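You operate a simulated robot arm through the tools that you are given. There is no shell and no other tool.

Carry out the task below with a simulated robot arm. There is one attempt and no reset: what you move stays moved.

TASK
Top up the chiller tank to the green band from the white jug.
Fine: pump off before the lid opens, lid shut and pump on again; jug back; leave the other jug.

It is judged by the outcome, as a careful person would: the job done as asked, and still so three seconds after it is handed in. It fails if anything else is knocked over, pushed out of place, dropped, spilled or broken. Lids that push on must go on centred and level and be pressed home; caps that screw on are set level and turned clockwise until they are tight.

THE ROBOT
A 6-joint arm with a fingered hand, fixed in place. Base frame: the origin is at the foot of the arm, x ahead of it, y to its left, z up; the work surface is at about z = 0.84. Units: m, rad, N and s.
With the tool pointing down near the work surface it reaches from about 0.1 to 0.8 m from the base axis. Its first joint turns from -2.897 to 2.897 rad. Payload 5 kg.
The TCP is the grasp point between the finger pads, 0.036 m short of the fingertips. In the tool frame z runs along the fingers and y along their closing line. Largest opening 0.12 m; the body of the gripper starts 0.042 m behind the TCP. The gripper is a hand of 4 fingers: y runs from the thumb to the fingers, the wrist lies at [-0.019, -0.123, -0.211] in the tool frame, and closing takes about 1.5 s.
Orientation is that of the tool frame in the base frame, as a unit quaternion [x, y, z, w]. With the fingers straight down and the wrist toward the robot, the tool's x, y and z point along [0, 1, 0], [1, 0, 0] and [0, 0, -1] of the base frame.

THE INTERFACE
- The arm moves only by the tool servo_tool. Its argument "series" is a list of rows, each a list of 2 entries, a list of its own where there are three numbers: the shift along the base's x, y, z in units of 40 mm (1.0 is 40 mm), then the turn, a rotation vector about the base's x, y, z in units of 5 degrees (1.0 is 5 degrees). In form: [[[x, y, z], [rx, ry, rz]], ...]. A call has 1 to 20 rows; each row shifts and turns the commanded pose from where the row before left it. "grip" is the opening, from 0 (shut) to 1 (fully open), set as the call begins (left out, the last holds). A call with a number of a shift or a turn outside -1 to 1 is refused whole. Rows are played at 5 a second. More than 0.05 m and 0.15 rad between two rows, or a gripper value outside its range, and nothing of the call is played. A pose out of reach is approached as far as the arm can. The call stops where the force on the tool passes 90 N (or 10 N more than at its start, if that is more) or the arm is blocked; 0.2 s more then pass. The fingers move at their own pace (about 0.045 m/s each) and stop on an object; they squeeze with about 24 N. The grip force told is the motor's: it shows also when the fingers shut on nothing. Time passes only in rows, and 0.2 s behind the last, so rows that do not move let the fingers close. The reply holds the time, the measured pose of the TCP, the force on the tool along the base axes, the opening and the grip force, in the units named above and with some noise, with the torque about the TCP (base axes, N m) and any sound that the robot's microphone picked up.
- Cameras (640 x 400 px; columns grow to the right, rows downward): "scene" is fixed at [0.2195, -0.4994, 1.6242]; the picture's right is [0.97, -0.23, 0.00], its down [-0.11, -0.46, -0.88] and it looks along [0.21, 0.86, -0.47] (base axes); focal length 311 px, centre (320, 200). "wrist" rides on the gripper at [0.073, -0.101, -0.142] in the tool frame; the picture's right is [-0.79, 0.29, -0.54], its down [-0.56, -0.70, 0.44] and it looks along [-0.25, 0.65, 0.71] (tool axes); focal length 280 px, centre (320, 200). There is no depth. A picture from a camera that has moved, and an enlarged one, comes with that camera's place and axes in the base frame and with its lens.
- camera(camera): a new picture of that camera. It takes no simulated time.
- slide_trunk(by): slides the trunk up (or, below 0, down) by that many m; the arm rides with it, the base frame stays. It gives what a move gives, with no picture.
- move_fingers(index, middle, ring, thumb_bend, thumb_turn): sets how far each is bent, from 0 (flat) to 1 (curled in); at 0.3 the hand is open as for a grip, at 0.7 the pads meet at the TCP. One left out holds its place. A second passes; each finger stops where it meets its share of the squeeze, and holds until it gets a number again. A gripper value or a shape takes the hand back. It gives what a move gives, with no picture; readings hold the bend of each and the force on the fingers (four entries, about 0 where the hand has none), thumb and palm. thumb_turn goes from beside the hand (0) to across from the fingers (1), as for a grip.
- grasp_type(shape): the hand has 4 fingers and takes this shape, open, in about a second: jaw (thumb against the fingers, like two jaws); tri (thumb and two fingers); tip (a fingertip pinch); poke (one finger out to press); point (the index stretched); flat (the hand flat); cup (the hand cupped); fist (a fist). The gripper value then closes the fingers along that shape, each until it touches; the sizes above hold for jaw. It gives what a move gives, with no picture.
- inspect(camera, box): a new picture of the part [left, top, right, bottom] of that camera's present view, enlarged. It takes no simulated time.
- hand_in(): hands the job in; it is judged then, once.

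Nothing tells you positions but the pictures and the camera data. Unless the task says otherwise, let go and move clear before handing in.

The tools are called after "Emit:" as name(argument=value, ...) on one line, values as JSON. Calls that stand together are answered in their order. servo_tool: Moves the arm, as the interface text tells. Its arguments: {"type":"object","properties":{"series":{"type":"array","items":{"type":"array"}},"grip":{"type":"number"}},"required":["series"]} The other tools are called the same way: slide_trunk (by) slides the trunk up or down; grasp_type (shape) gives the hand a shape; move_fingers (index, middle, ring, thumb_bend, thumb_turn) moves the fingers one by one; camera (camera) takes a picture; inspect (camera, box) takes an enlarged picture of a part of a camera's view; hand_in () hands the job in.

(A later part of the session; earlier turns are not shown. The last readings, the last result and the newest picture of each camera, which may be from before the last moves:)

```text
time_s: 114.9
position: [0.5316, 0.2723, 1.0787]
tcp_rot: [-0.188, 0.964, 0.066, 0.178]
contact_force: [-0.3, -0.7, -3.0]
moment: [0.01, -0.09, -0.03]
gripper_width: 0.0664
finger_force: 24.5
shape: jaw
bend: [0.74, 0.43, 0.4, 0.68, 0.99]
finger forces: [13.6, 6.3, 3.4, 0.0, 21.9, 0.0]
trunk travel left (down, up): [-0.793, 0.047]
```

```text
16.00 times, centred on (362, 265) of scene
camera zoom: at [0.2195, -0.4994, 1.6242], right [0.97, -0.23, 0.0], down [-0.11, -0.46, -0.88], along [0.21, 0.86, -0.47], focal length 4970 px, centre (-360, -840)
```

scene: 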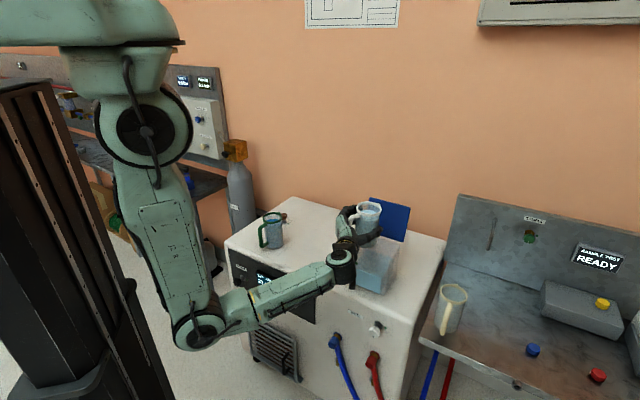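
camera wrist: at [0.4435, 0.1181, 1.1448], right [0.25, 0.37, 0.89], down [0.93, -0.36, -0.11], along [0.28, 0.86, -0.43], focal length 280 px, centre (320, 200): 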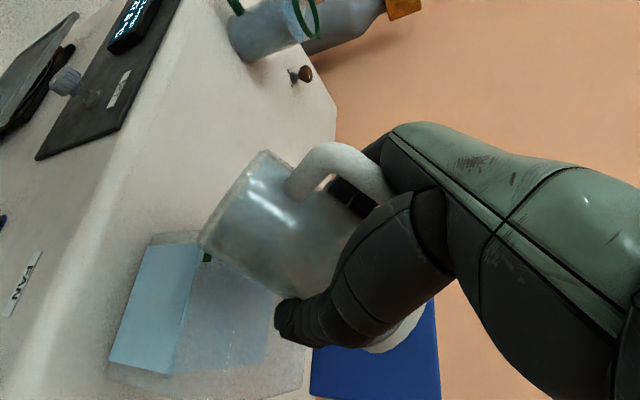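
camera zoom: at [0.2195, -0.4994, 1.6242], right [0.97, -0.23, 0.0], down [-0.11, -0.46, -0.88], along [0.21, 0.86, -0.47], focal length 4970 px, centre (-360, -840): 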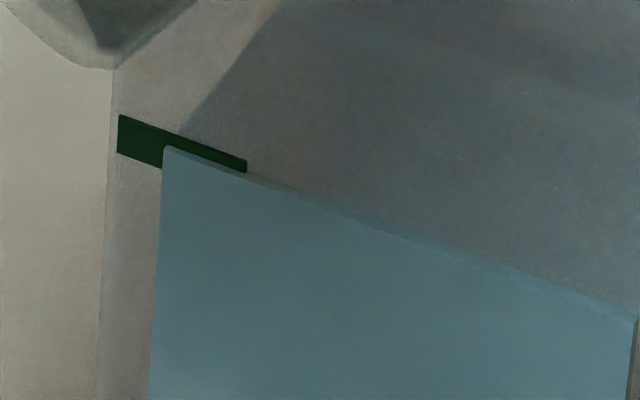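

The water surface now sits inside the green band, a little above its middle, and the stream has stopped. I'll tip the jug back upright along the same path.

Emit:
servo_tool(series=[[[-0.03, -0.008, 0], [0.328, -0.846, 0]], [[-0.03, -0.008, 0], [0.328, -0.846, 0]], [[-0.03, -0.008, -0.03], [0.328, -0.846, 0]], [[-0.03, -0.008, -0.03], [0.328, -0.846, 0]], [[-0.02, 0, -0.03], [0.328, -0.846, 0]], [[0.032, 0.012, 0.04], [0.3616, -0.932, 0]], [[0.032, 0.012, 0.05], [0.3616, -0.932, 0]], [[0.032, 0.012, 0.06], [0.3616, -0.932, 0]], [[0.075, 0.0285, 0.07], [0.3616, -0.932, 0]], [[0.075, 0.0285, 0.07], [0.3616, -0.932, 0]], [[0.075, 0.0285, 0.07], [0.3616, -0.932, 0]], [[0.112, 0.043, 0.07], [0.3616, -0.932, 0]], [[0.112, 0.043, 0.07], [0.3616, -0.932, 0]], [[0.112, 0.043, 0.07], [0.3616, -0.932, 0]]])

Emit:
inspect(camera="scene", box=[300, 180, 430, 300])

Emit:
inspect(camera="scene", box=[350, 255, 375, 275])

Emit:
camera(camera="wrist")

```text
time_s: 117.9
position: [0.5517, 0.2797, 1.0971]
tcp_rot: [-0.155, 0.694, 0.151, 0.686]
contact_force: [-0.8, -0.7, -3.5]
moment: [-0.03, 0.02, 0.01]
gripper_width: 0.0662
finger_force: 23.7
shape: jaw
bend: [0.74, 0.43, 0.4, 0.69, 0.99]
finger forces: [12.4, 6.0, 3.2, 0.0, 20.9, 0.0]
trunk travel left (down, up): [-0.793, 0.047]
```

```text
3.33 times, centred on (365, 240) of scene
camera zoom: at [0.2195, -0.4994, 1.6242], right [0.97, -0.23, 0.0], down [-0.11, -0.46, -0.88], along [0.21, 0.86, -0.47], focal length 1035 px, centre (170, 67)
```

zoom: 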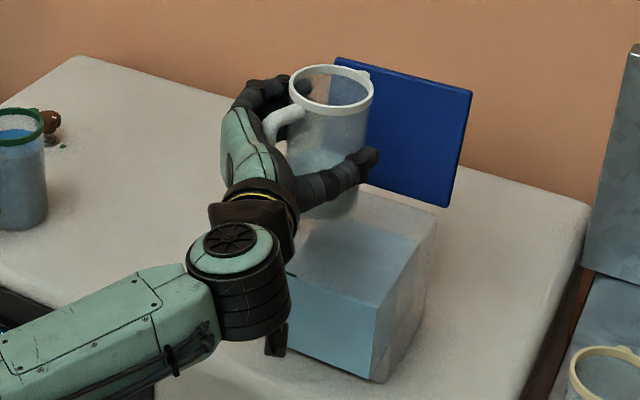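

```text
16.00 times, centred on (362, 265) of scene
camera zoom: at [0.2195, -0.4994, 1.6242], right [0.97, -0.23, 0.0], down [-0.11, -0.46, -0.88], along [0.21, 0.86, -0.47], focal length 4970 px, centre (-360, -840)
```

zoom: 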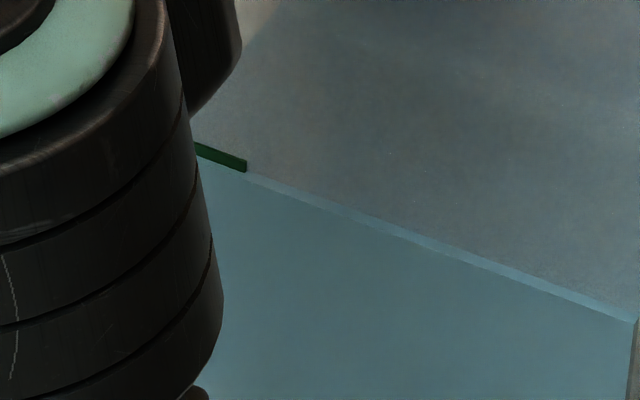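

```text
taken
camera wrist: at [0.4642, 0.1264, 1.0264], right [-0.61, 0.04, 0.8], down [0.7, -0.44, 0.56], along [0.37, 0.9, 0.24], focal length 280 px, centre (320, 200)
```

wrist: 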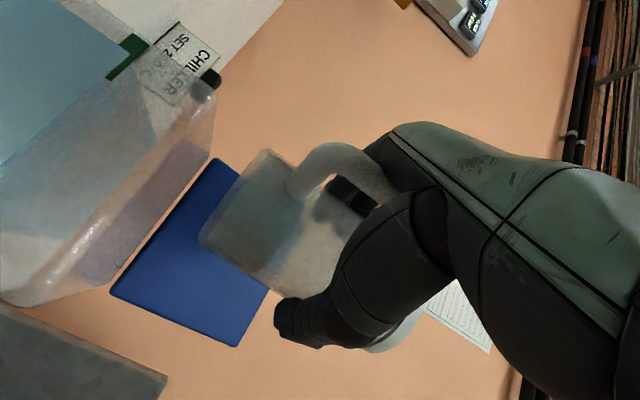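

Emit:
inspect(camera="wrist", box=[60, 10, 220, 130])

```text
3.33 times, centred on (140, 70) of wrist
camera zoom: at [0.4642, 0.1264, 1.0264], right [-0.61, 0.04, 0.8], down [0.7, -0.44, 0.56], along [0.37, 0.9, 0.24], focal length 935 px, centre (920, 633)
```

zoom: 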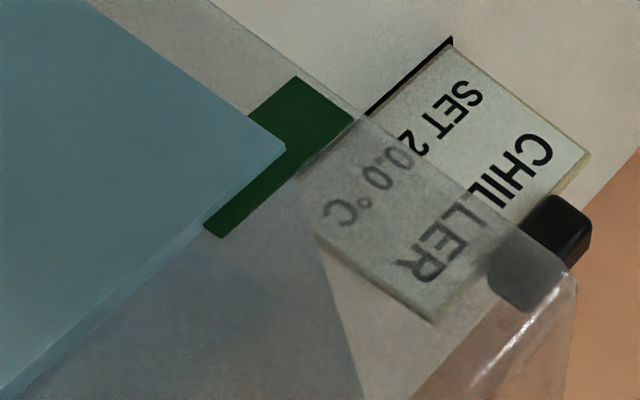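

Both camera views put the surface at about two thirds of the band's height, so it's inside the band. Now I'll carry the jug back the way it came.

Emit:
servo_tool(series=[[[-0.304, 0.3665, -0.02], [0, 0, 0.417]], [[-0.304, 0.3665, -0.02], [0, 0, 0.417]], [[-0.304, 0.3665, -0.03], [0, 0, 0.417]], [[-0.304, 0.3665, -0.03], [0, 0, 0.417]], [[-0.304, 0.3665, -0.03], [0, 0, 0.417]], [[-0.304, 0.3665, -0.03], [0, 0, 0.417]], [[-0.304, 0.3665, -0.03], [0, 0, 0.417]], [[-0.304, 0.3665, -0.03], [0, 0, 0.417]], [[-0.304, 0.3665, -0.03], [0, 0, 0.417]], [[-0.304, 0.3665, -0.03], [0, 0, 0.417]], [[-0.304, 0.3665, -0.03], [0, 0, 0.417]], [[-0.304, 0.3665, -0.03], [0, 0, 0.417]], [[0, 0, 0], [0, 0, 0]]])

Emit:
camera(camera="scene")

Emit:
camera(camera="wrist")

```text
time_s: 120.7
position: [0.4053, 0.4567, 1.0839]
tcp_rot: [-0.302, 0.644, 0.296, 0.638]
contact_force: [-0.5, -0.7, -4.3]
moment: [-0.04, 0.0, -0.01]
gripper_width: 0.0662
finger_force: 24.2
shape: jaw
bend: [0.74, 0.43, 0.4, 0.69, 0.99]
finger forces: [12.5, 5.9, 3.3, 0.0, 21.1, 0.0]
trunk travel left (down, up): [-0.793, 0.047]
```

```text
taken
```

scene: 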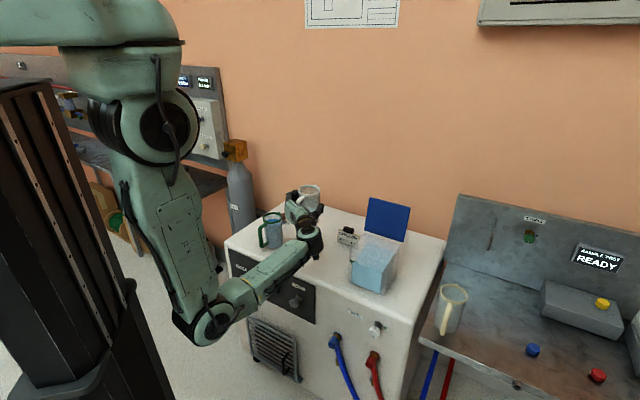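

```text
taken
camera wrist: at [0.39, 0.28, 1.0129], right [-0.56, -0.22, 0.8], down [0.82, -0.1, 0.56], along [-0.04, 0.97, 0.24], focal length 280 px, centre (320, 200)
```

wrist: 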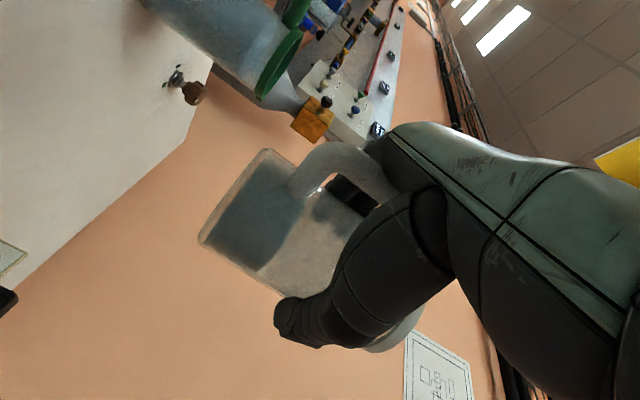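

Emit:
slide_trunk(by=-0.16)

Emit:
slide_trunk(by=-0.008)

Emit:
inspect(camera="scene", box=[260, 200, 360, 300])

```text
time_s: 122.5
position: [0.4054, 0.4565, 0.9247]
tcp_rot: [-0.302, 0.646, 0.296, 0.636]
contact_force: [-0.8, -1.1, -2.7]
moment: [-0.01, 0.02, -0.02]
gripper_width: 0.0662
finger_force: 23.6
shape: jaw
bend: [0.74, 0.43, 0.4, 0.69, 0.99]
finger forces: [12.6, 6.0, 3.2, 0.0, 21.1, 0.0]
trunk travel left (down, up): [-0.633, 0.207]
```

```text
time_s: 123.1
position: [0.4048, 0.4563, 0.9167]
tcp_rot: [-0.301, 0.645, 0.297, 0.637]
contact_force: [-0.7, 0.1, -2.4]
moment: [-0.01, -0.02, 0.03]
gripper_width: 0.0657
finger_force: 24.4
shape: jaw
bend: [0.74, 0.43, 0.4, 0.69, 0.99]
finger forces: [12.4, 6.4, 3.5, 0.0, 21.2, 0.0]
trunk travel left (down, up): [-0.625, 0.215]
```

```text
4.00 times, centred on (310, 250) of scene
camera zoom: at [0.2195, -0.4994, 1.6242], right [0.97, -0.23, 0.0], down [-0.11, -0.46, -0.88], along [0.21, 0.86, -0.47], focal length 1242 px, centre (360, 0)
```

zoom: 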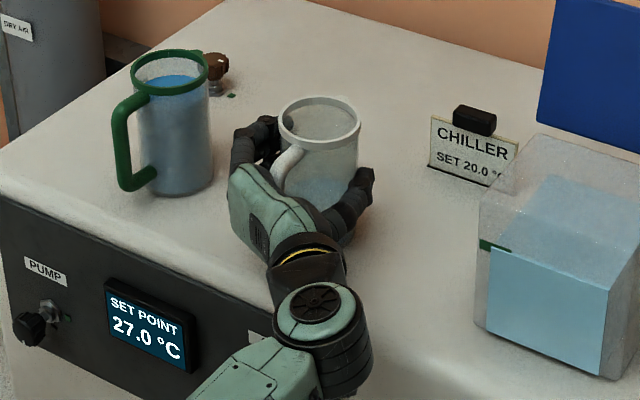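

Emit:
slide_trunk(by=-0.003)

Emit:
slide_trunk(by=-0.001)

```text
time_s: 123.6
position: [0.4038, 0.4555, 0.9134]
tcp_rot: [-0.302, 0.643, 0.296, 0.638]
contact_force: [-1.0, 2.0, 2.6]
moment: [-0.05, -0.12, 0.06]
gripper_width: 0.0657
finger_force: 23.7
shape: jaw
bend: [0.74, 0.43, 0.39, 0.69, 1.0]
finger forces: [12.1, 7.8, 3.8, 0.0, 21.5, 0.0]
trunk travel left (down, up): [-0.622, 0.218]
```

```text
time_s: 124.1
position: [0.4041, 0.456, 0.9125]
tcp_rot: [-0.301, 0.644, 0.298, 0.637]
contact_force: [-0.7, 2.4, 5.2]
moment: [0.03, -0.09, 0.01]
gripper_width: 0.0657
finger_force: 23.7
shape: jaw
bend: [0.74, 0.42, 0.39, 0.69, 1.0]
finger forces: [12.2, 7.9, 3.8, 0.0, 21.7, 0.1]
trunk travel left (down, up): [-0.621, 0.219]
```

The jug is touching down, with force now upward. I'll open the hand and check that it stands where it was.

Emit:
servo_tool(series=[[[0, 0, 0], [0, 0, 0]], [[0, 0, 0], [0, 0, 0]], [[0, 0, 0], [0, 0, 0]], [[0, 0, 0], [0, 0, 0]], [[0, 0, 0], [0, 0, 0]], [[0, 0, 0], [0, 0, 0]], [[0, 0, 0], [0, 0, 0]], [[0, 0, 0], [0, 0, 0]]], grip=1.0)

Emit:
inspect(camera="scene", box=[260, 200, 360, 300])

Emit:
camera(camera="wrist")

```text
time_s: 125.9
position: [0.4046, 0.4559, 0.9119]
tcp_rot: [-0.301, 0.645, 0.296, 0.637]
contact_force: [-0.4, -0.4, 0.8]
moment: [0.0, 0.0, -0.01]
gripper_width: 0.1194
finger_force: 0.0
shape: jaw
bend: [0.3, 0.3, 0.3, 0.3, 0.98]
finger forces: [0.1, 0.0, 0.0, 0.0, 0.0, 0.0]
trunk travel left (down, up): [-0.621, 0.219]
```

```text
4.00 times, centred on (310, 250) of scene
camera zoom: at [0.2195, -0.4994, 1.6242], right [0.97, -0.23, 0.0], down [-0.11, -0.46, -0.88], along [0.21, 0.86, -0.47], focal length 1242 px, centre (360, 0)
```

zoom: 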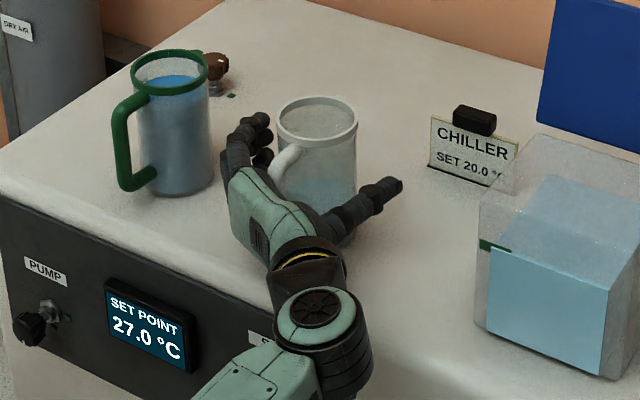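

```text
taken
camera wrist: at [0.3898, 0.2798, 0.841], right [-0.56, -0.22, 0.8], down [0.82, -0.1, 0.56], along [-0.04, 0.97, 0.24], focal length 280 px, centre (320, 200)
```

wrist: 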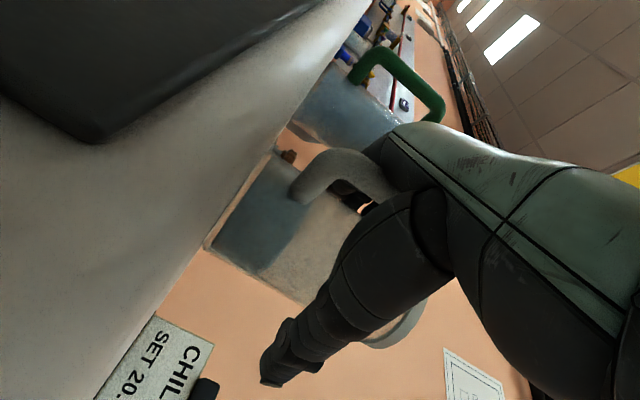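

The jug stands within 2–3 mm of its original place. I'll raise the hand straight up off it, first a little to confirm nothing catches.

Emit:
slide_trunk(by=0.03)

Emit:
inspect(camera="scene", box=[260, 200, 360, 300])

Emit:
slide_trunk(by=0.17)

Emit:
camera(camera="scene")

Emit:
camera(camera="wrist")

```text
time_s: 126.7
position: [0.4036, 0.4562, 0.9416]
tcp_rot: [-0.301, 0.645, 0.297, 0.637]
contact_force: [0.8, -0.2, -0.1]
moment: [0.0, -0.04, -0.01]
gripper_width: 0.1197
finger_force: 0.0
shape: jaw
bend: [0.3, 0.3, 0.3, 0.3, 0.98]
finger forces: [0.0, 0.0, 0.0, 0.0, 0.0, 0.0]
trunk travel left (down, up): [-0.651, 0.189]
```

```text
4.00 times, centred on (310, 250) of scene
camera zoom: at [0.2195, -0.4994, 1.6242], right [0.97, -0.23, 0.0], down [-0.11, -0.46, -0.88], along [0.21, 0.86, -0.47], focal length 1242 px, centre (360, 0)
```

zoom: 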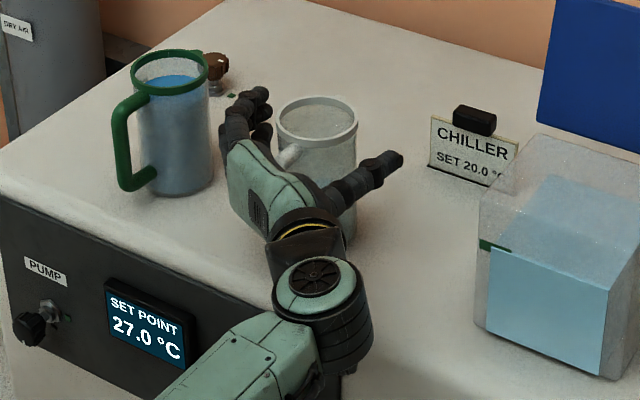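

```text
time_s: 128.6
position: [0.4048, 0.4548, 1.1123]
tcp_rot: [-0.301, 0.645, 0.296, 0.637]
contact_force: [0.2, 0.8, 0.3]
moment: [-0.01, 0.01, -0.01]
gripper_width: 0.1195
finger_force: 0.0
shape: jaw
bend: [0.3, 0.3, 0.3, 0.3, 0.98]
finger forces: [0.0, 0.0, 0.0, 0.1, 0.1, 0.0]
trunk travel left (down, up): [-0.821, 0.019]
```

```text
taken
```

scene: 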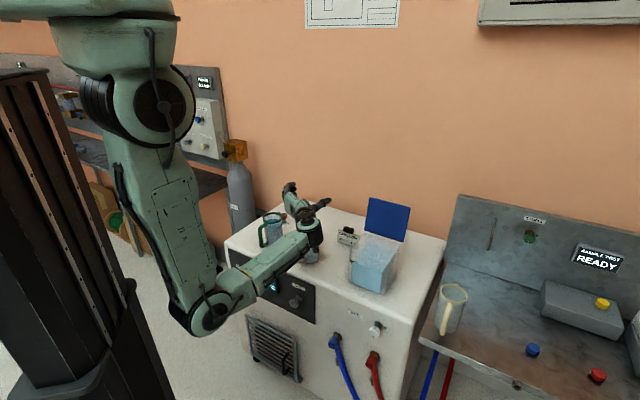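

```text
taken
camera wrist: at [0.3898, 0.2798, 1.0409], right [-0.56, -0.22, 0.8], down [0.82, -0.1, 0.56], along [-0.04, 0.97, 0.24], focal length 280 px, centre (320, 200)
```

wrist: 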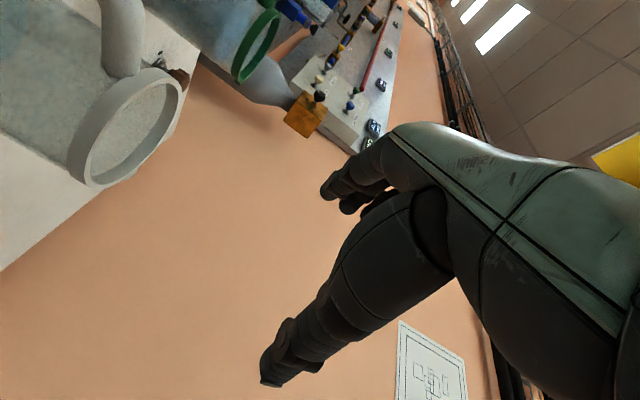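

The jug is down, nearly clear and glass-like again, and the hand is free above it. Next I'll swing the hand to point down again in front of the tank, ready to bring the lid back by its handle.

Emit:
servo_tool(series=[[[0.11, -0.207, 0.085], [-0.034, 0.7605, -0.562]], [[0.11, -0.207, 0.085], [-0.034, 0.7605, -0.562]], [[0.11, -0.207, 0.085], [-0.034, 0.7605, -0.562]], [[0.11, -0.207, 0.085], [-0.034, 0.7605, -0.562]], [[0.11, -0.207, 0.085], [-0.034, 0.7605, -0.562]], [[0.11, -0.207, 0.085], [-0.034, 0.7605, -0.562]], [[0.11, -0.207, 0.085], [-0.034, 0.7605, -0.562]], [[0.11, -0.207, 0.085], [-0.034, 0.7605, -0.562]], [[0.11, -0.207, 0.085], [-0.034, 0.7605, -0.562]], [[0.11, -0.207, 0.085], [-0.034, 0.7605, -0.562]], [[0.11, -0.207, 0.085], [-0.034, 0.7605, -0.562]], [[0.11, -0.207, 0.085], [-0.034, 0.7605, -0.562]], [[0.11, -0.207, 0.085], [-0.034, 0.7605, -0.562]]])

Emit:
camera(camera="scene")

```text
time_s: 131.4
position: [0.4625, 0.3467, 1.1566]
tcp_rot: [0.047, 0.913, 0.173, 0.366]
contact_force: [-0.3, 0.7, -0.1]
moment: [0.01, 0.0, 0.01]
gripper_width: 0.1194
finger_force: 0.0
shape: jaw
bend: [0.3, 0.3, 0.3, 0.3, 0.98]
finger forces: [0.0, 0.0, 0.1, 0.1, 0.0, 0.0]
trunk travel left (down, up): [-0.821, 0.019]
```

```text
taken
```

scene: 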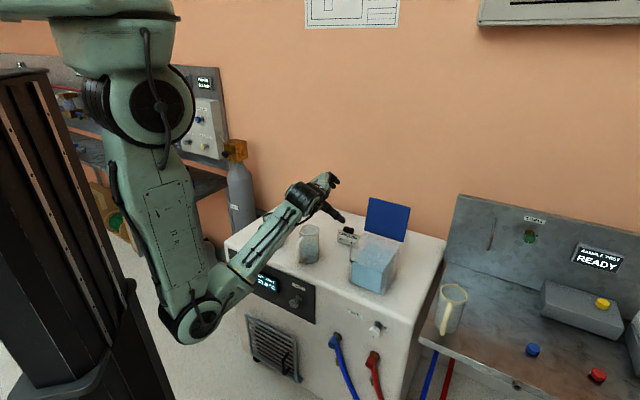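

Emit:
servo_tool(series=[[[0.11, -0.207, 0.085], [-0.034, 0.7605, -0.562]], [[0.11, -0.207, 0.085], [-0.034, 0.7605, -0.562]], [[0.11, -0.207, 0.085], [-0.034, 0.7605, -0.562]], [[0.11, -0.207, 0.085], [-0.034, 0.7605, -0.562]], [[0.11, -0.207, 0.085], [-0.034, 0.7605, -0.562]], [[0.11, -0.207, 0.085], [-0.034, 0.7605, -0.562]], [[0.11, -0.207, 0.085], [-0.034, 0.7605, -0.562]], [[0.11, -0.207, 0.085], [-0.034, 0.7605, -0.562]], [[0.11, -0.207, 0.085], [-0.034, 0.7605, -0.562]], [[0.11, -0.207, 0.085], [-0.034, 0.7605, -0.562]], [[0.11, -0.207, 0.085], [-0.034, 0.7605, -0.562]], [[0.11, -0.207, 0.085], [-0.034, 0.7605, -0.562]], [[0.11, -0.207, 0.085], [-0.034, 0.7605, -0.562]]])

Emit:
camera(camera="scene")

Emit:
camera(camera="wrist")

```text
time_s: 134.2
position: [0.5188, 0.2394, 1.2005]
tcp_rot: [0.381, 0.925, 0.001, -0.006]
contact_force: [0.2, 0.0, 1.0]
moment: [0.0, 0.0, -0.02]
gripper_width: 0.1198
finger_force: 0.0
shape: jaw
bend: [0.3, 0.3, 0.3, 0.3, 0.98]
finger forces: [0.0, 0.1, 0.0, 0.0, 0.0, 0.1]
trunk travel left (down, up): [-0.821, 0.019]
```

```text
taken
```

scene: 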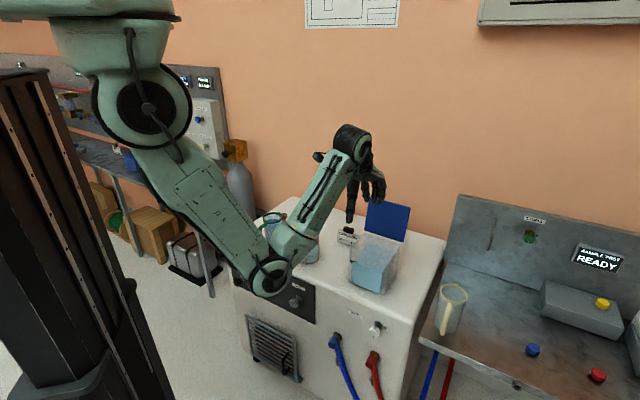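

```text
taken
camera wrist: at [0.3973, 0.2176, 1.3436], right [0.77, -0.36, 0.53], down [-0.1, -0.89, -0.45], along [0.63, 0.29, -0.72], focal length 280 px, centre (320, 200)
```

wrist: 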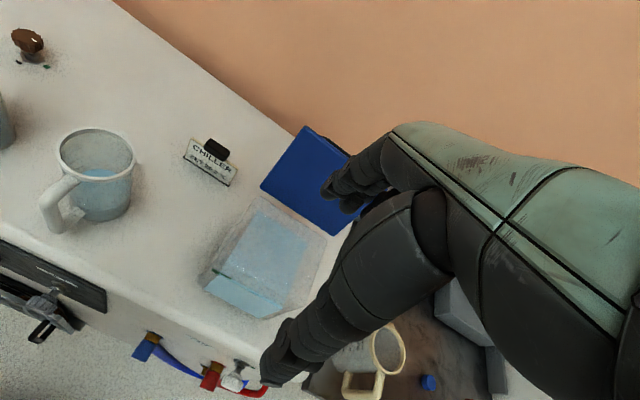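

The hand is pointing down in front of the tank. I'll set the same finger posture I used when leaving the handle and retrace that path: over the lid, tilted slightly, then straight down with the thumb between lid and bar.

Emit:
move_fingers(index=0.3, middle=0.3, ring=0.3, thumb_bend=0.66, thumb_turn=1.0)

Emit:
servo_tool(series=[[[0.603, 0.519, 0], [-0.272, 0.272, 0]], [[0.603, 0.519, 0], [-0.272, 0.272, 0]], [[0.603, 0.519, 0], [-0.272, 0.272, 0]], [[0.603, 0.519, 0], [-0.272, 0.272, 0]], [[0.603, 0.519, 0], [-0.272, 0.272, 0]], [[0.603, 0.519, -0.1], [-0.272, 0.272, 0]], [[0.603, 0.519, -0.1], [-0.272, 0.272, 0]], [[0.603, 0.519, -0.1], [-0.272, 0.272, 0]]])

Emit:
camera(camera="wrist")

Emit:
inspect(camera="scene", box=[320, 150, 440, 260])

```text
time_s: 135.2
position: [0.519, 0.2392, 1.2018]
tcp_rot: [0.383, 0.924, 0.002, -0.005]
contact_force: [0.6, -0.3, -0.4]
moment: [-0.02, -0.02, -0.02]
gripper_width: 0.0703
finger_force: 0.1
shape: fingers
bend: [0.3, 0.3, 0.3, 0.66, 1.0]
finger forces: [0.0, 0.0, 0.1, 0.0, 0.0, 0.0]
trunk travel left (down, up): [-0.821, 0.019]
```

```text
time_s: 137.0
position: [0.7142, 0.4081, 1.1886]
tcp_rot: [0.378, 0.916, -0.122, -0.058]
contact_force: [0.4, 0.2, -0.3]
moment: [-0.03, 0.03, 0.01]
gripper_width: 0.0702
finger_force: 0.1
shape: fingers
bend: [0.3, 0.3, 0.3, 0.66, 1.0]
finger forces: [0.0, 0.0, 0.0, 0.1, 0.1, 0.0]
trunk travel left (down, up): [-0.821, 0.019]
```

```text
taken
camera wrist: at [0.6212, 0.4144, 1.3522], right [0.86, -0.26, 0.44], down [-0.17, -0.95, -0.25], along [0.48, 0.14, -0.87], focal length 280 px, centre (320, 200)
```

wrist: 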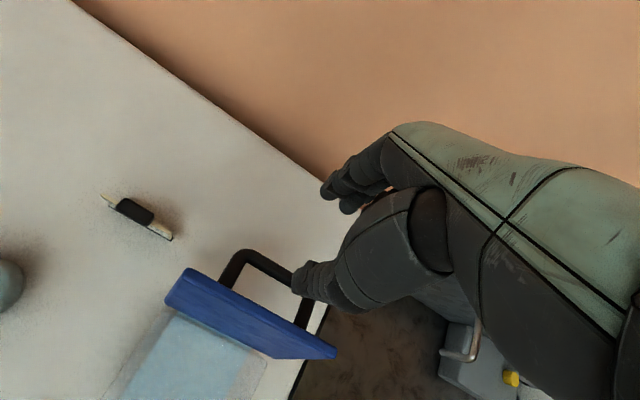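

```text
3.64 times, centred on (380, 205) of scene
camera zoom: at [0.2195, -0.4994, 1.6242], right [0.97, -0.23, 0.0], down [-0.11, -0.46, -0.88], along [0.21, 0.86, -0.47], focal length 1130 px, centre (102, 182)
```

zoom: 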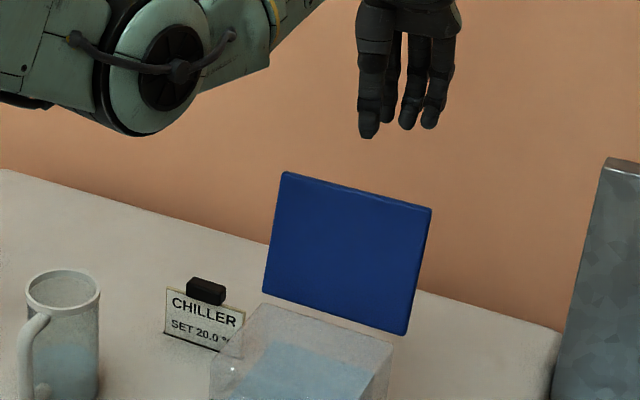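

Emit:
servo_tool(series=[[[-0.06, -0.07, -0.45], [0, 0, 0]], [[0, 0, -0.45], [0, 0, 0]], [[0, 0, -0.4], [0, 0, 0]]])

Emit:
camera(camera="wrist")

Emit:
inspect(camera="wrist", box=[200, 200, 400, 380])

```text
time_s: 137.8
position: [0.7108, 0.4043, 1.1366]
tcp_rot: [0.378, 0.916, -0.122, -0.057]
contact_force: [0.2, -1.3, 0.2]
moment: [-0.02, 0.01, -0.03]
gripper_width: 0.0702
finger_force: 0.1
shape: fingers
bend: [0.3, 0.3, 0.3, 0.66, 1.0]
finger forces: [0.0, 0.0, 0.0, 0.1, 0.0, 0.1]
trunk travel left (down, up): [-0.821, 0.019]
```

```text
taken
camera wrist: at [0.6173, 0.4103, 1.3009], right [0.86, -0.26, 0.44], down [-0.17, -0.95, -0.25], along [0.48, 0.14, -0.86], focal length 280 px, centre (320, 200)
```

wrist: 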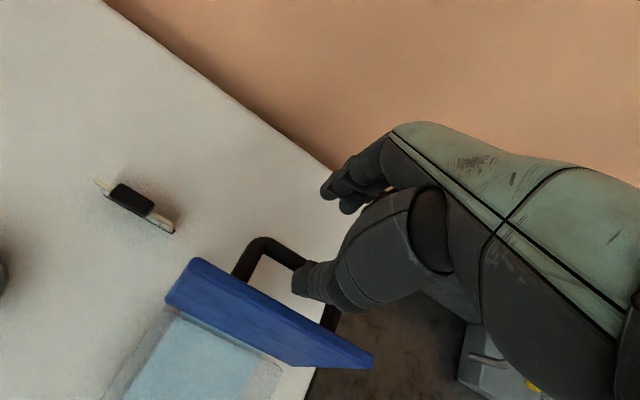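

```text
2.22 times, centred on (300, 290) of wrist
camera zoom: at [0.6173, 0.4103, 1.3009], right [0.86, -0.26, 0.44], down [-0.17, -0.95, -0.25], along [0.48, 0.14, -0.86], focal length 623 px, centre (364, 0)
```

zoom: 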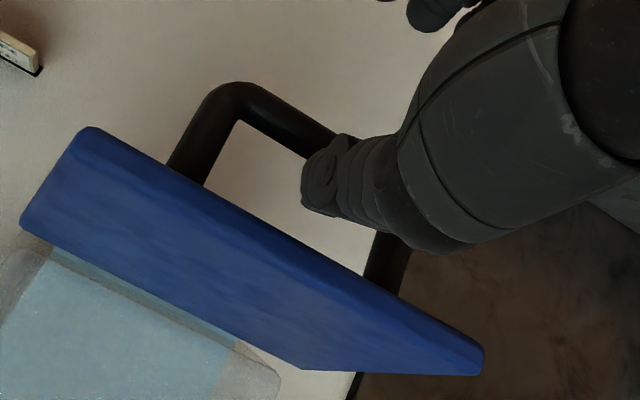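

This view matches the exit view, with the thumb over the gap between lid and bar. I'll go down the remaining 5.5 cm.

Emit:
servo_tool(series=[[[0.01, 0.01, -0.35], [0, 0, 0]], [[0.01, 0.01, -0.35], [0, 0, 0]], [[0.01, 0, -0.35], [0, 0, 0]], [[0, 0, -0.33], [0, 0, 0]]])

Emit:
inspect(camera="wrist", box=[200, 180, 400, 380])

Emit:
inspect(camera="scene", box=[320, 150, 440, 260])

```text
time_s: 138.8
position: [0.7106, 0.4051, 1.081]
tcp_rot: [0.379, 0.915, -0.122, -0.057]
contact_force: [-1.4, 0.3, 0.4]
moment: [-0.02, -0.03, 0.0]
gripper_width: 0.07
finger_force: 0.0
shape: fingers
bend: [0.3, 0.3, 0.3, 0.66, 1.0]
finger forces: [0.0, 0.0, 0.1, 0.0, 0.4, 0.1]
trunk travel left (down, up): [-0.821, 0.019]
```

```text
2.00 times, centred on (300, 280) of wrist
camera zoom: at [0.6187, 0.4114, 1.245], right [0.86, -0.26, 0.44], down [-0.17, -0.95, -0.25], along [0.48, 0.14, -0.87], focal length 561 px, centre (360, 40)
```

zoom: 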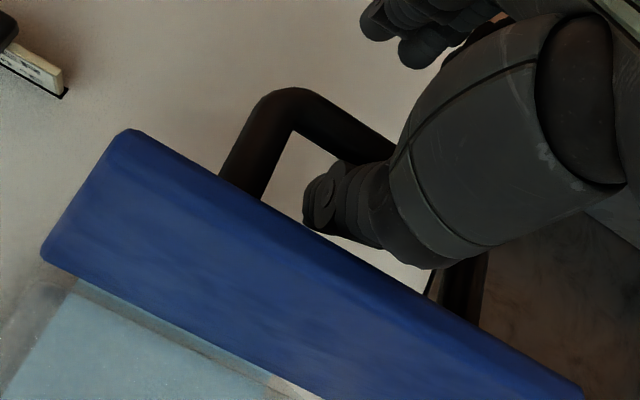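

```text
3.64 times, centred on (380, 205) of scene
camera zoom: at [0.2195, -0.4994, 1.6242], right [0.97, -0.23, 0.0], down [-0.11, -0.46, -0.88], along [0.21, 0.86, -0.47], focal length 1130 px, centre (102, 182)
```

zoom: 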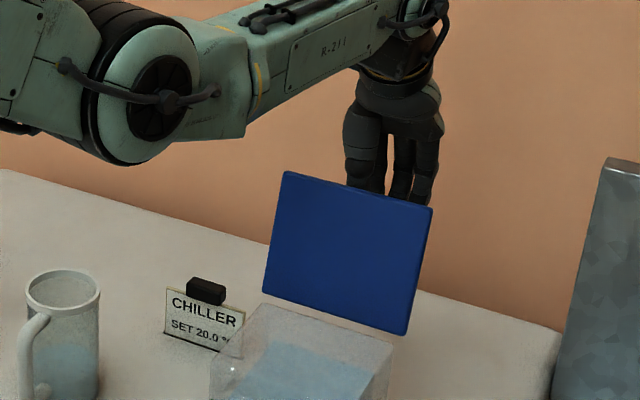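

The thumb sits in the gap without touching anything, and the fingers are behind the bar. I'll close round the bar.

Emit:
servo_tool(series=[[[0, 0, 0], [0, 0, 0]], [[0, 0, 0], [0, 0, 0]], [[0, 0, 0], [0, 0, 0]], [[0, 0, 0], [0, 0, 0]], [[0, 0, 0], [0, 0, 0]], [[0, 0, 0], [0, 0, 0]], [[0, 0, 0], [0, 0, 0]], [[0, 0, 0], [0, 0, 0]]], grip=0)

Emit:
inspect(camera="wrist", box=[200, 180, 400, 380])

```text
time_s: 140.6
position: [0.71, 0.4035, 1.0824]
tcp_rot: [0.378, 0.916, -0.123, -0.057]
contact_force: [-4.9, -3.4, -3.8]
moment: [0.03, -0.04, -0.06]
gripper_width: 0.0
finger_force: 24.1
shape: jaw
bend: [0.7, 0.7, 0.7, 0.71, 1.0]
finger forces: [3.7, 0.0, 0.1, 0.1, 23.1, 0.0]
trunk travel left (down, up): [-0.821, 0.019]
```

```text
2.00 times, centred on (300, 280) of wrist
camera zoom: at [0.6175, 0.4102, 1.245], right [0.86, -0.26, 0.43], down [-0.17, -0.95, -0.25], along [0.48, 0.14, -0.87], focal length 561 px, centre (360, 40)
```

zoom: 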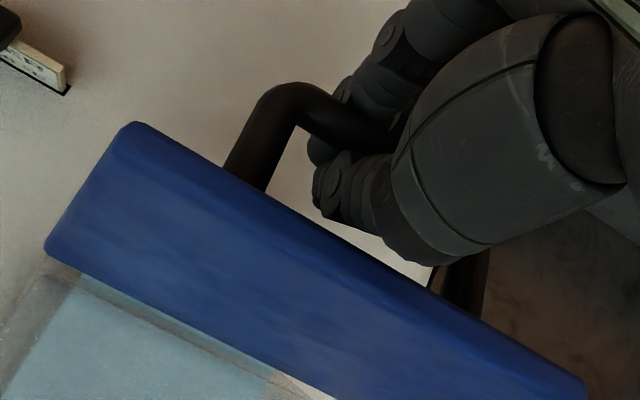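

The bar is enclosed again. I'll now retrace the opening arc in reverse so the lid comes down under control, first back to about 80°.

Emit:
servo_tool(series=[[[-0.081, -0.075, 0.12], [0.495, -0.495, 0]], [[-0.081, -0.075, 0.12], [0.495, -0.495, 0]], [[-0.1375, -0.146, 0.083], [0.495, -0.495, 0]], [[-0.1375, -0.146, 0.083], [0.495, -0.495, 0]], [[-0.1375, -0.146, 0.083], [0.495, -0.495, 0]], [[-0.106, -0.11, 0.044], [0.424, -0.424, 0]], [[-0.106, -0.11, 0.044], [0.424, -0.424, 0]]])

Emit:
inspect(camera="scene", box=[320, 150, 440, 260])

Emit:
camera(camera="wrist")

```text
time_s: 142.2
position: [0.6789, 0.372, 1.1052]
tcp_rot: [0.379, 0.923, 0.068, 0.022]
contact_force: [-1.3, -1.6, -5.4]
moment: [0.06, -0.02, -0.05]
gripper_width: 0.0003
finger_force: 24.0
shape: jaw
bend: [0.7, 0.7, 0.7, 0.72, 1.0]
finger forces: [5.4, 0.0, 0.0, 0.0, 21.4, 0.0]
trunk travel left (down, up): [-0.821, 0.019]
```

```text
3.64 times, centred on (380, 205) of scene
camera zoom: at [0.2195, -0.4994, 1.6242], right [0.97, -0.23, 0.0], down [-0.11, -0.46, -0.88], along [0.21, 0.86, -0.47], focal length 1130 px, centre (102, 182)
```

zoom: 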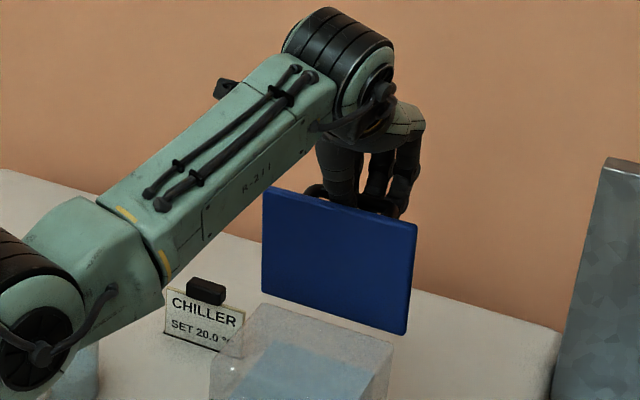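

```text
taken
camera wrist: at [0.5433, 0.336, 1.2317], right [0.71, -0.41, 0.57], down [-0.05, -0.84, -0.54], along [0.7, 0.36, -0.62], focal length 280 px, centre (320, 200)
```

wrist: 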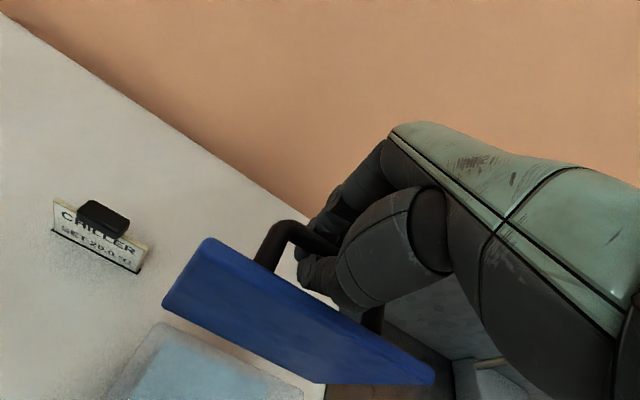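

Emit:
servo_tool(series=[[[-0.181, -0.178, 0.056], [0.354, -0.354, 0]], [[-0.181, -0.178, 0.056], [0.354, -0.354, 0]], [[-0.194, -0.184, 0.012], [0.424, -0.424, 0]], [[-0.194, -0.184, 0.012], [0.424, -0.424, 0]], [[-0.1875, -0.191, -0.05], [0.424, -0.424, 0]], [[-0.1875, -0.191, -0.05], [0.424, -0.424, 0]], [[-0.181, -0.175, -0.1], [0.424, -0.424, 0]], [[-0.181, -0.175, -0.1], [0.424, -0.424, 0]]])

Emit:
inspect(camera="scene", box=[320, 170, 440, 280])

Emit:
camera(camera="wrist")

```text
time_s: 144.0
position: [0.6181, 0.313, 1.0975]
tcp_rot: [0.367, 0.891, 0.249, 0.097]
contact_force: [-1.2, -2.0, -0.1]
moment: [0.01, 0.01, -0.03]
gripper_width: 0.0001
finger_force: 24.0
shape: jaw
bend: [0.7, 0.7, 0.7, 0.72, 1.0]
finger forces: [2.1, 0.1, 0.0, 0.0, 2.7, 0.0]
trunk travel left (down, up): [-0.821, 0.019]
```

```text
3.64 times, centred on (380, 225) of scene
camera zoom: at [0.2195, -0.4994, 1.6242], right [0.97, -0.23, 0.0], down [-0.11, -0.46, -0.88], along [0.21, 0.86, -0.47], focal length 1130 px, centre (102, 109)
```

zoom: 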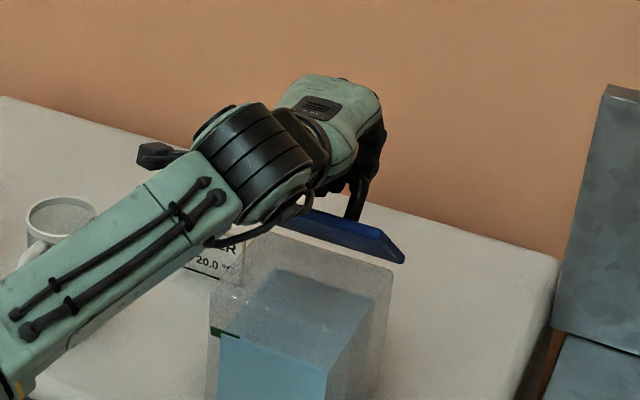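

```text
taken
camera wrist: at [0.4549, 0.2485, 1.1673], right [0.54, -0.58, 0.61], down [0.13, -0.65, -0.75], along [0.83, 0.49, -0.28], focal length 280 px, centre (320, 200)
```

wrist: 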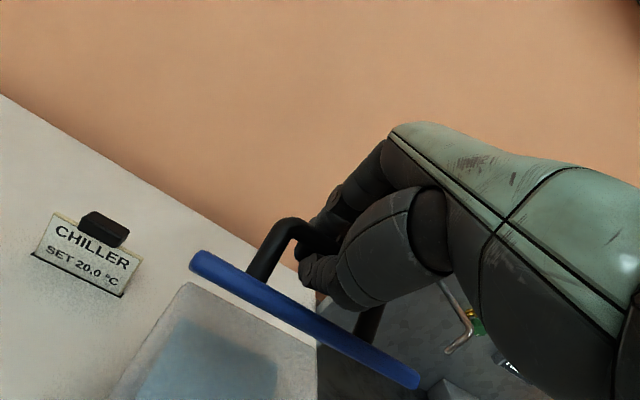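

Emit:
servo_tool(series=[[[-0.1625, -0.1625, -0.141], [0.354, -0.354, 0]], [[-0.1625, -0.1625, -0.141], [0.354, -0.354, 0]], [[-0.1625, -0.175, -0.159], [0.424, -0.424, 0]], [[-0.1625, -0.175, -0.159], [0.424, -0.424, 0]], [[-0.125, -0.125, -0.2], [0.636, -0.636, 0]], [[-0.125, -0.125, -0.2], [0.636, -0.636, 0]]])

Emit:
inspect(camera="scene", box=[320, 170, 440, 280])

Emit:
camera(camera="wrist")

```text
time_s: 145.4
position: [0.5838, 0.2771, 1.0576]
tcp_rot: [0.343, 0.834, 0.399, 0.162]
contact_force: [0.0, 1.5, -2.0]
moment: [0.03, -0.01, 0.0]
gripper_width: 0.0001
finger_force: 23.8
shape: jaw
bend: [0.7, 0.7, 0.7, 0.72, 1.0]
finger forces: [1.7, 0.0, 0.0, 0.1, 2.4, 0.0]
trunk travel left (down, up): [-0.821, 0.019]
```

```text
3.64 times, centred on (380, 225) of scene
camera zoom: at [0.2195, -0.4994, 1.6242], right [0.97, -0.23, 0.0], down [-0.11, -0.46, -0.88], along [0.21, 0.86, -0.47], focal length 1130 px, centre (102, 109)
```

zoom: 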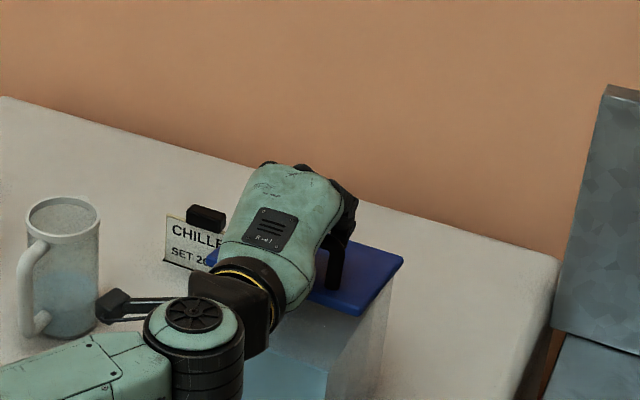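

```text
taken
camera wrist: at [0.4097, 0.2025, 1.0673], right [0.4, -0.73, 0.56], down [0.33, -0.46, -0.83], along [0.86, 0.51, 0.06], focal length 280 px, centre (320, 200)
```

wrist: 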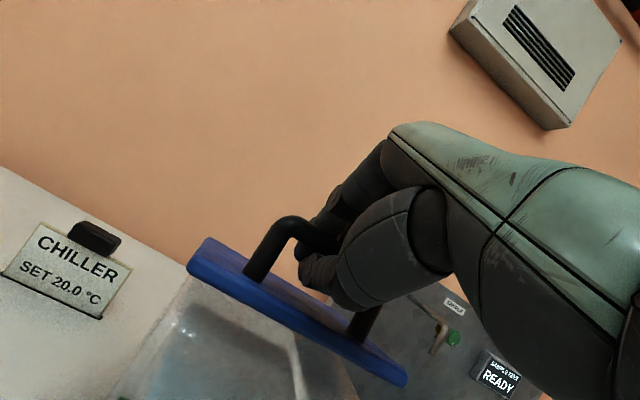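

Emit:
servo_tool(series=[[[-0.125, -0.125, -0.2], [0.636, -0.636, 0]], [[-0.125, -0.125, -0.2], [0.636, -0.636, 0]], [[0, 0, 0], [0, 0, 0]]])

Emit:
inspect(camera="scene", box=[330, 200, 430, 290])

Emit:
inspect(camera="wrist", box=[140, 180, 420, 400])

```text
time_s: 146.2
position: [0.5744, 0.2676, 1.0408]
tcp_rot: [0.327, 0.802, 0.463, 0.187]
contact_force: [4.8, 5.2, -4.7]
moment: [0.03, 0.0, -0.02]
gripper_width: 0.0
finger_force: 23.5
shape: jaw
bend: [0.7, 0.7, 0.7, 0.72, 1.0]
finger forces: [4.7, 0.0, 0.0, 0.1, 0.9, 0.0]
trunk travel left (down, up): [-0.821, 0.019]
```

```text
4.44 times, centred on (380, 245) of scene
camera zoom: at [0.2195, -0.4994, 1.6242], right [0.97, -0.23, 0.0], down [-0.11, -0.46, -0.88], along [0.21, 0.86, -0.47], focal length 1380 px, centre (53, 0)
```

zoom: 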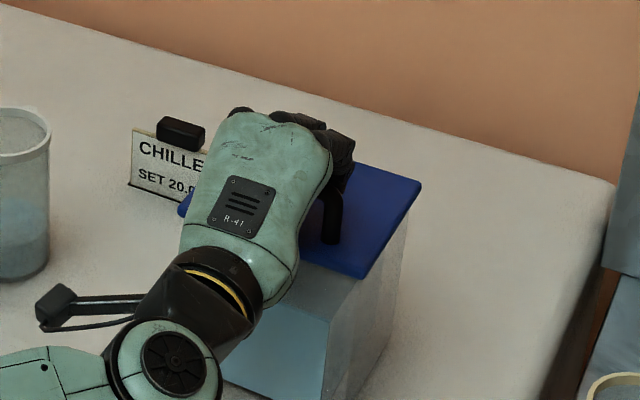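

```text
1.82 times, centred on (280, 290) of wrist
camera zoom: at [0.4007, 0.1935, 1.0237], right [0.34, -0.79, 0.52], down [0.42, -0.37, -0.83], along [0.84, 0.5, 0.21], focal length 510 px, centre (393, 36)
```

zoom: 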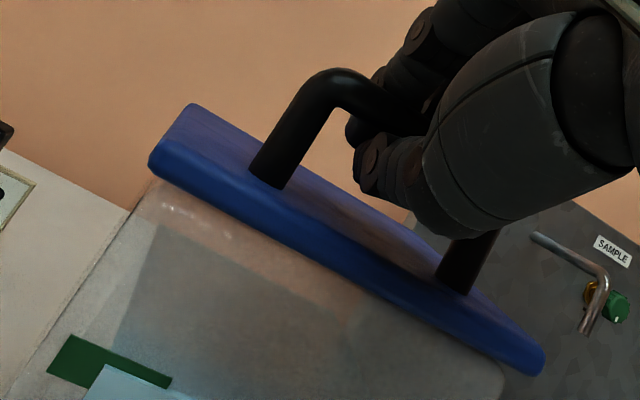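

The lid's corners are back at their original pixel positions, so it's fully down. I'll open the fingers, keep the thumb from pushing on the lid, and back out along the approach direction.

Emit:
move_fingers(index=0.35, middle=0.35, ring=0.35, thumb_bend=0.62)

Emit:
inspect(camera="wrist", box=[140, 180, 420, 400])

```text
time_s: 147.2
position: [0.5735, 0.2677, 1.0409]
tcp_rot: [0.327, 0.801, 0.465, 0.187]
contact_force: [0.0, -0.1, 0.6]
moment: [0.02, 0.0, 0.04]
gripper_width: 0.068
finger_force: 0.1
shape: fingers
bend: [0.35, 0.35, 0.35, 0.62, 1.0]
finger forces: [0.0, 0.0, 0.0, 0.0, 0.1, 0.0]
trunk travel left (down, up): [-0.821, 0.019]
```

```text
1.82 times, centred on (280, 290) of wrist
camera zoom: at [0.3998, 0.1926, 1.0246], right [0.34, -0.79, 0.52], down [0.42, -0.36, -0.83], along [0.84, 0.5, 0.21], focal length 510 px, centre (393, 36)
```

zoom: 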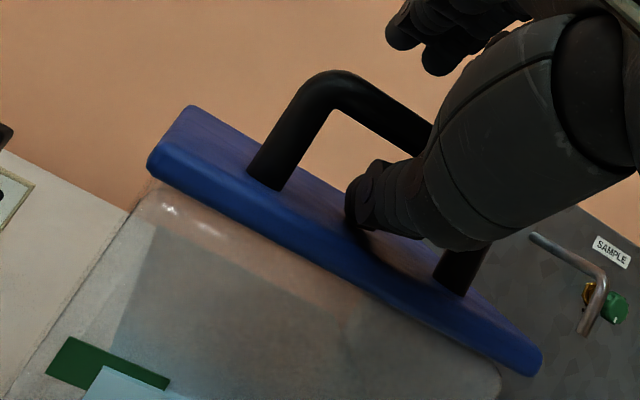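

Emit:
servo_tool(series=[[[-0.22, -0.215, 0.17], [0, 0, 0]], [[-0.22, -0.215, 0.17], [0, 0, 0]], [[-0.225, -0.222, 0.17], [0, 0, 0]], [[-0.225, -0.222, 0.17], [0, 0, 0]], [[-0.4, -0.4, 0.35], [0, 0, 0]], [[-0.5, -0.5, 0.4], [0, 0, 0]]])

Emit:
camera(camera="scene")

Emit:
camera(camera="wrist")

```text
time_s: 148.6
position: [0.5013, 0.1957, 1.1003]
tcp_rot: [0.327, 0.801, 0.465, 0.187]
contact_force: [0.7, 0.1, 0.4]
moment: [0.02, 0.0, -0.01]
gripper_width: 0.068
finger_force: 0.0
shape: fingers
bend: [0.35, 0.35, 0.35, 0.62, 1.0]
finger forces: [0.1, 0.1, 0.0, 0.0, 0.0, 0.0]
trunk travel left (down, up): [-0.821, 0.019]
```

```text
taken
```

scene: 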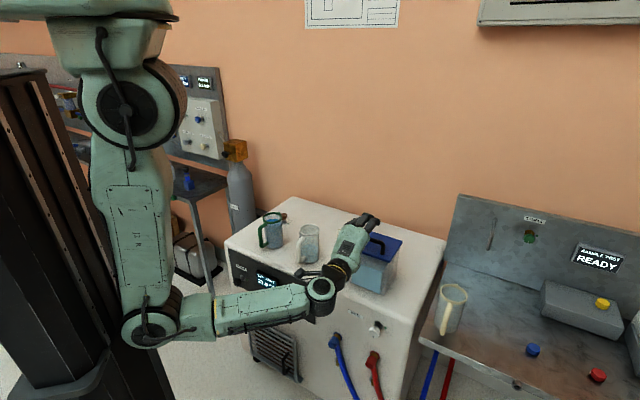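

```text
taken
camera wrist: at [0.327, 0.1215, 1.0825], right [0.34, -0.79, 0.52], down [0.42, -0.37, -0.83], along [0.84, 0.5, 0.21], focal length 280 px, centre (320, 200)
```

wrist: 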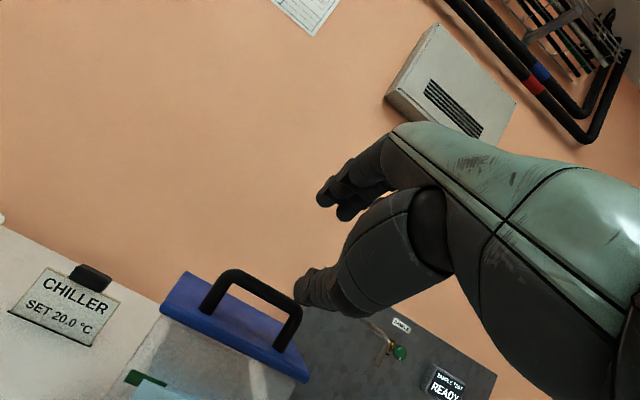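

Emit:
inspect(camera="scene", box=[330, 215, 420, 300])

Emit:
inspect(camera="wrist", box=[90, 240, 330, 400])

Emit:
inspect(camera="scene", box=[225, 205, 335, 285])

```text
4.71 times, centred on (375, 258) of scene
camera zoom: at [0.2195, -0.4994, 1.6242], right [0.97, -0.23, 0.0], down [-0.11, -0.46, -0.88], along [0.21, 0.86, -0.47], focal length 1462 px, centre (61, -71)
```

zoom: 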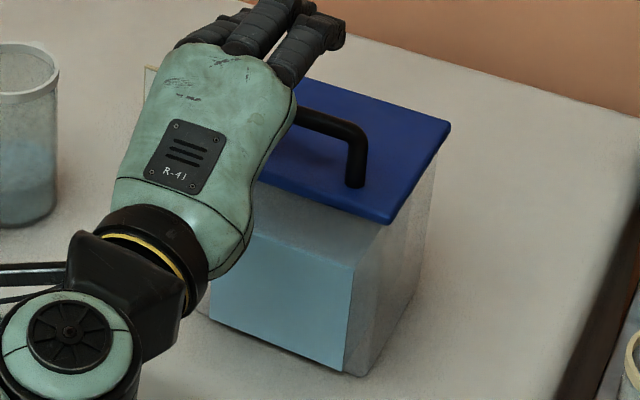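

```text
2.50 times, centred on (210, 320) of wrist
camera zoom: at [0.327, 0.1215, 1.0825], right [0.34, -0.79, 0.52], down [0.42, -0.37, -0.83], along [0.84, 0.5, 0.21], focal length 701 px, centre (595, -100)
```

zoom: 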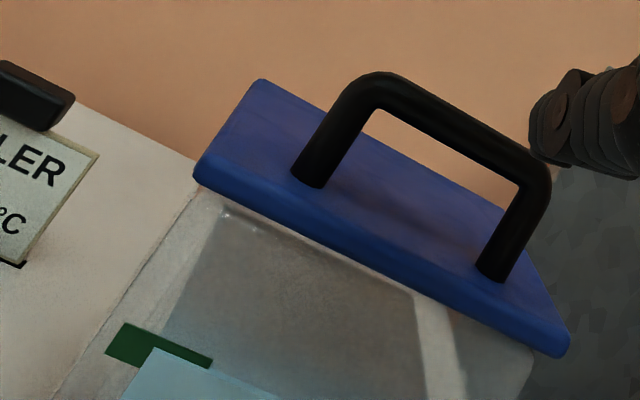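

```text
5.00 times, centred on (280, 245) of scene
camera zoom: at [0.2195, -0.4994, 1.6242], right [0.97, -0.23, 0.0], down [-0.11, -0.46, -0.88], along [0.21, 0.86, -0.47], focal length 1553 px, centre (520, -25)
```

zoom: 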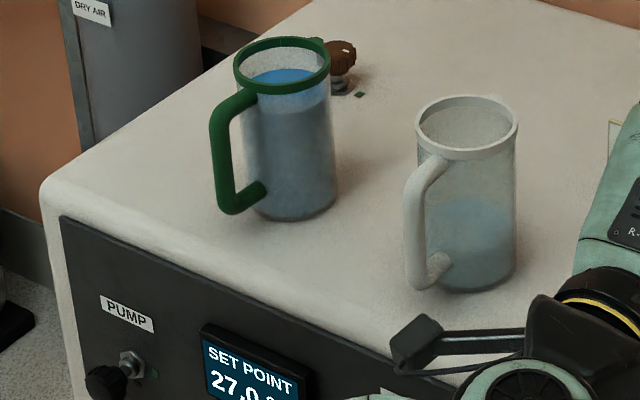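

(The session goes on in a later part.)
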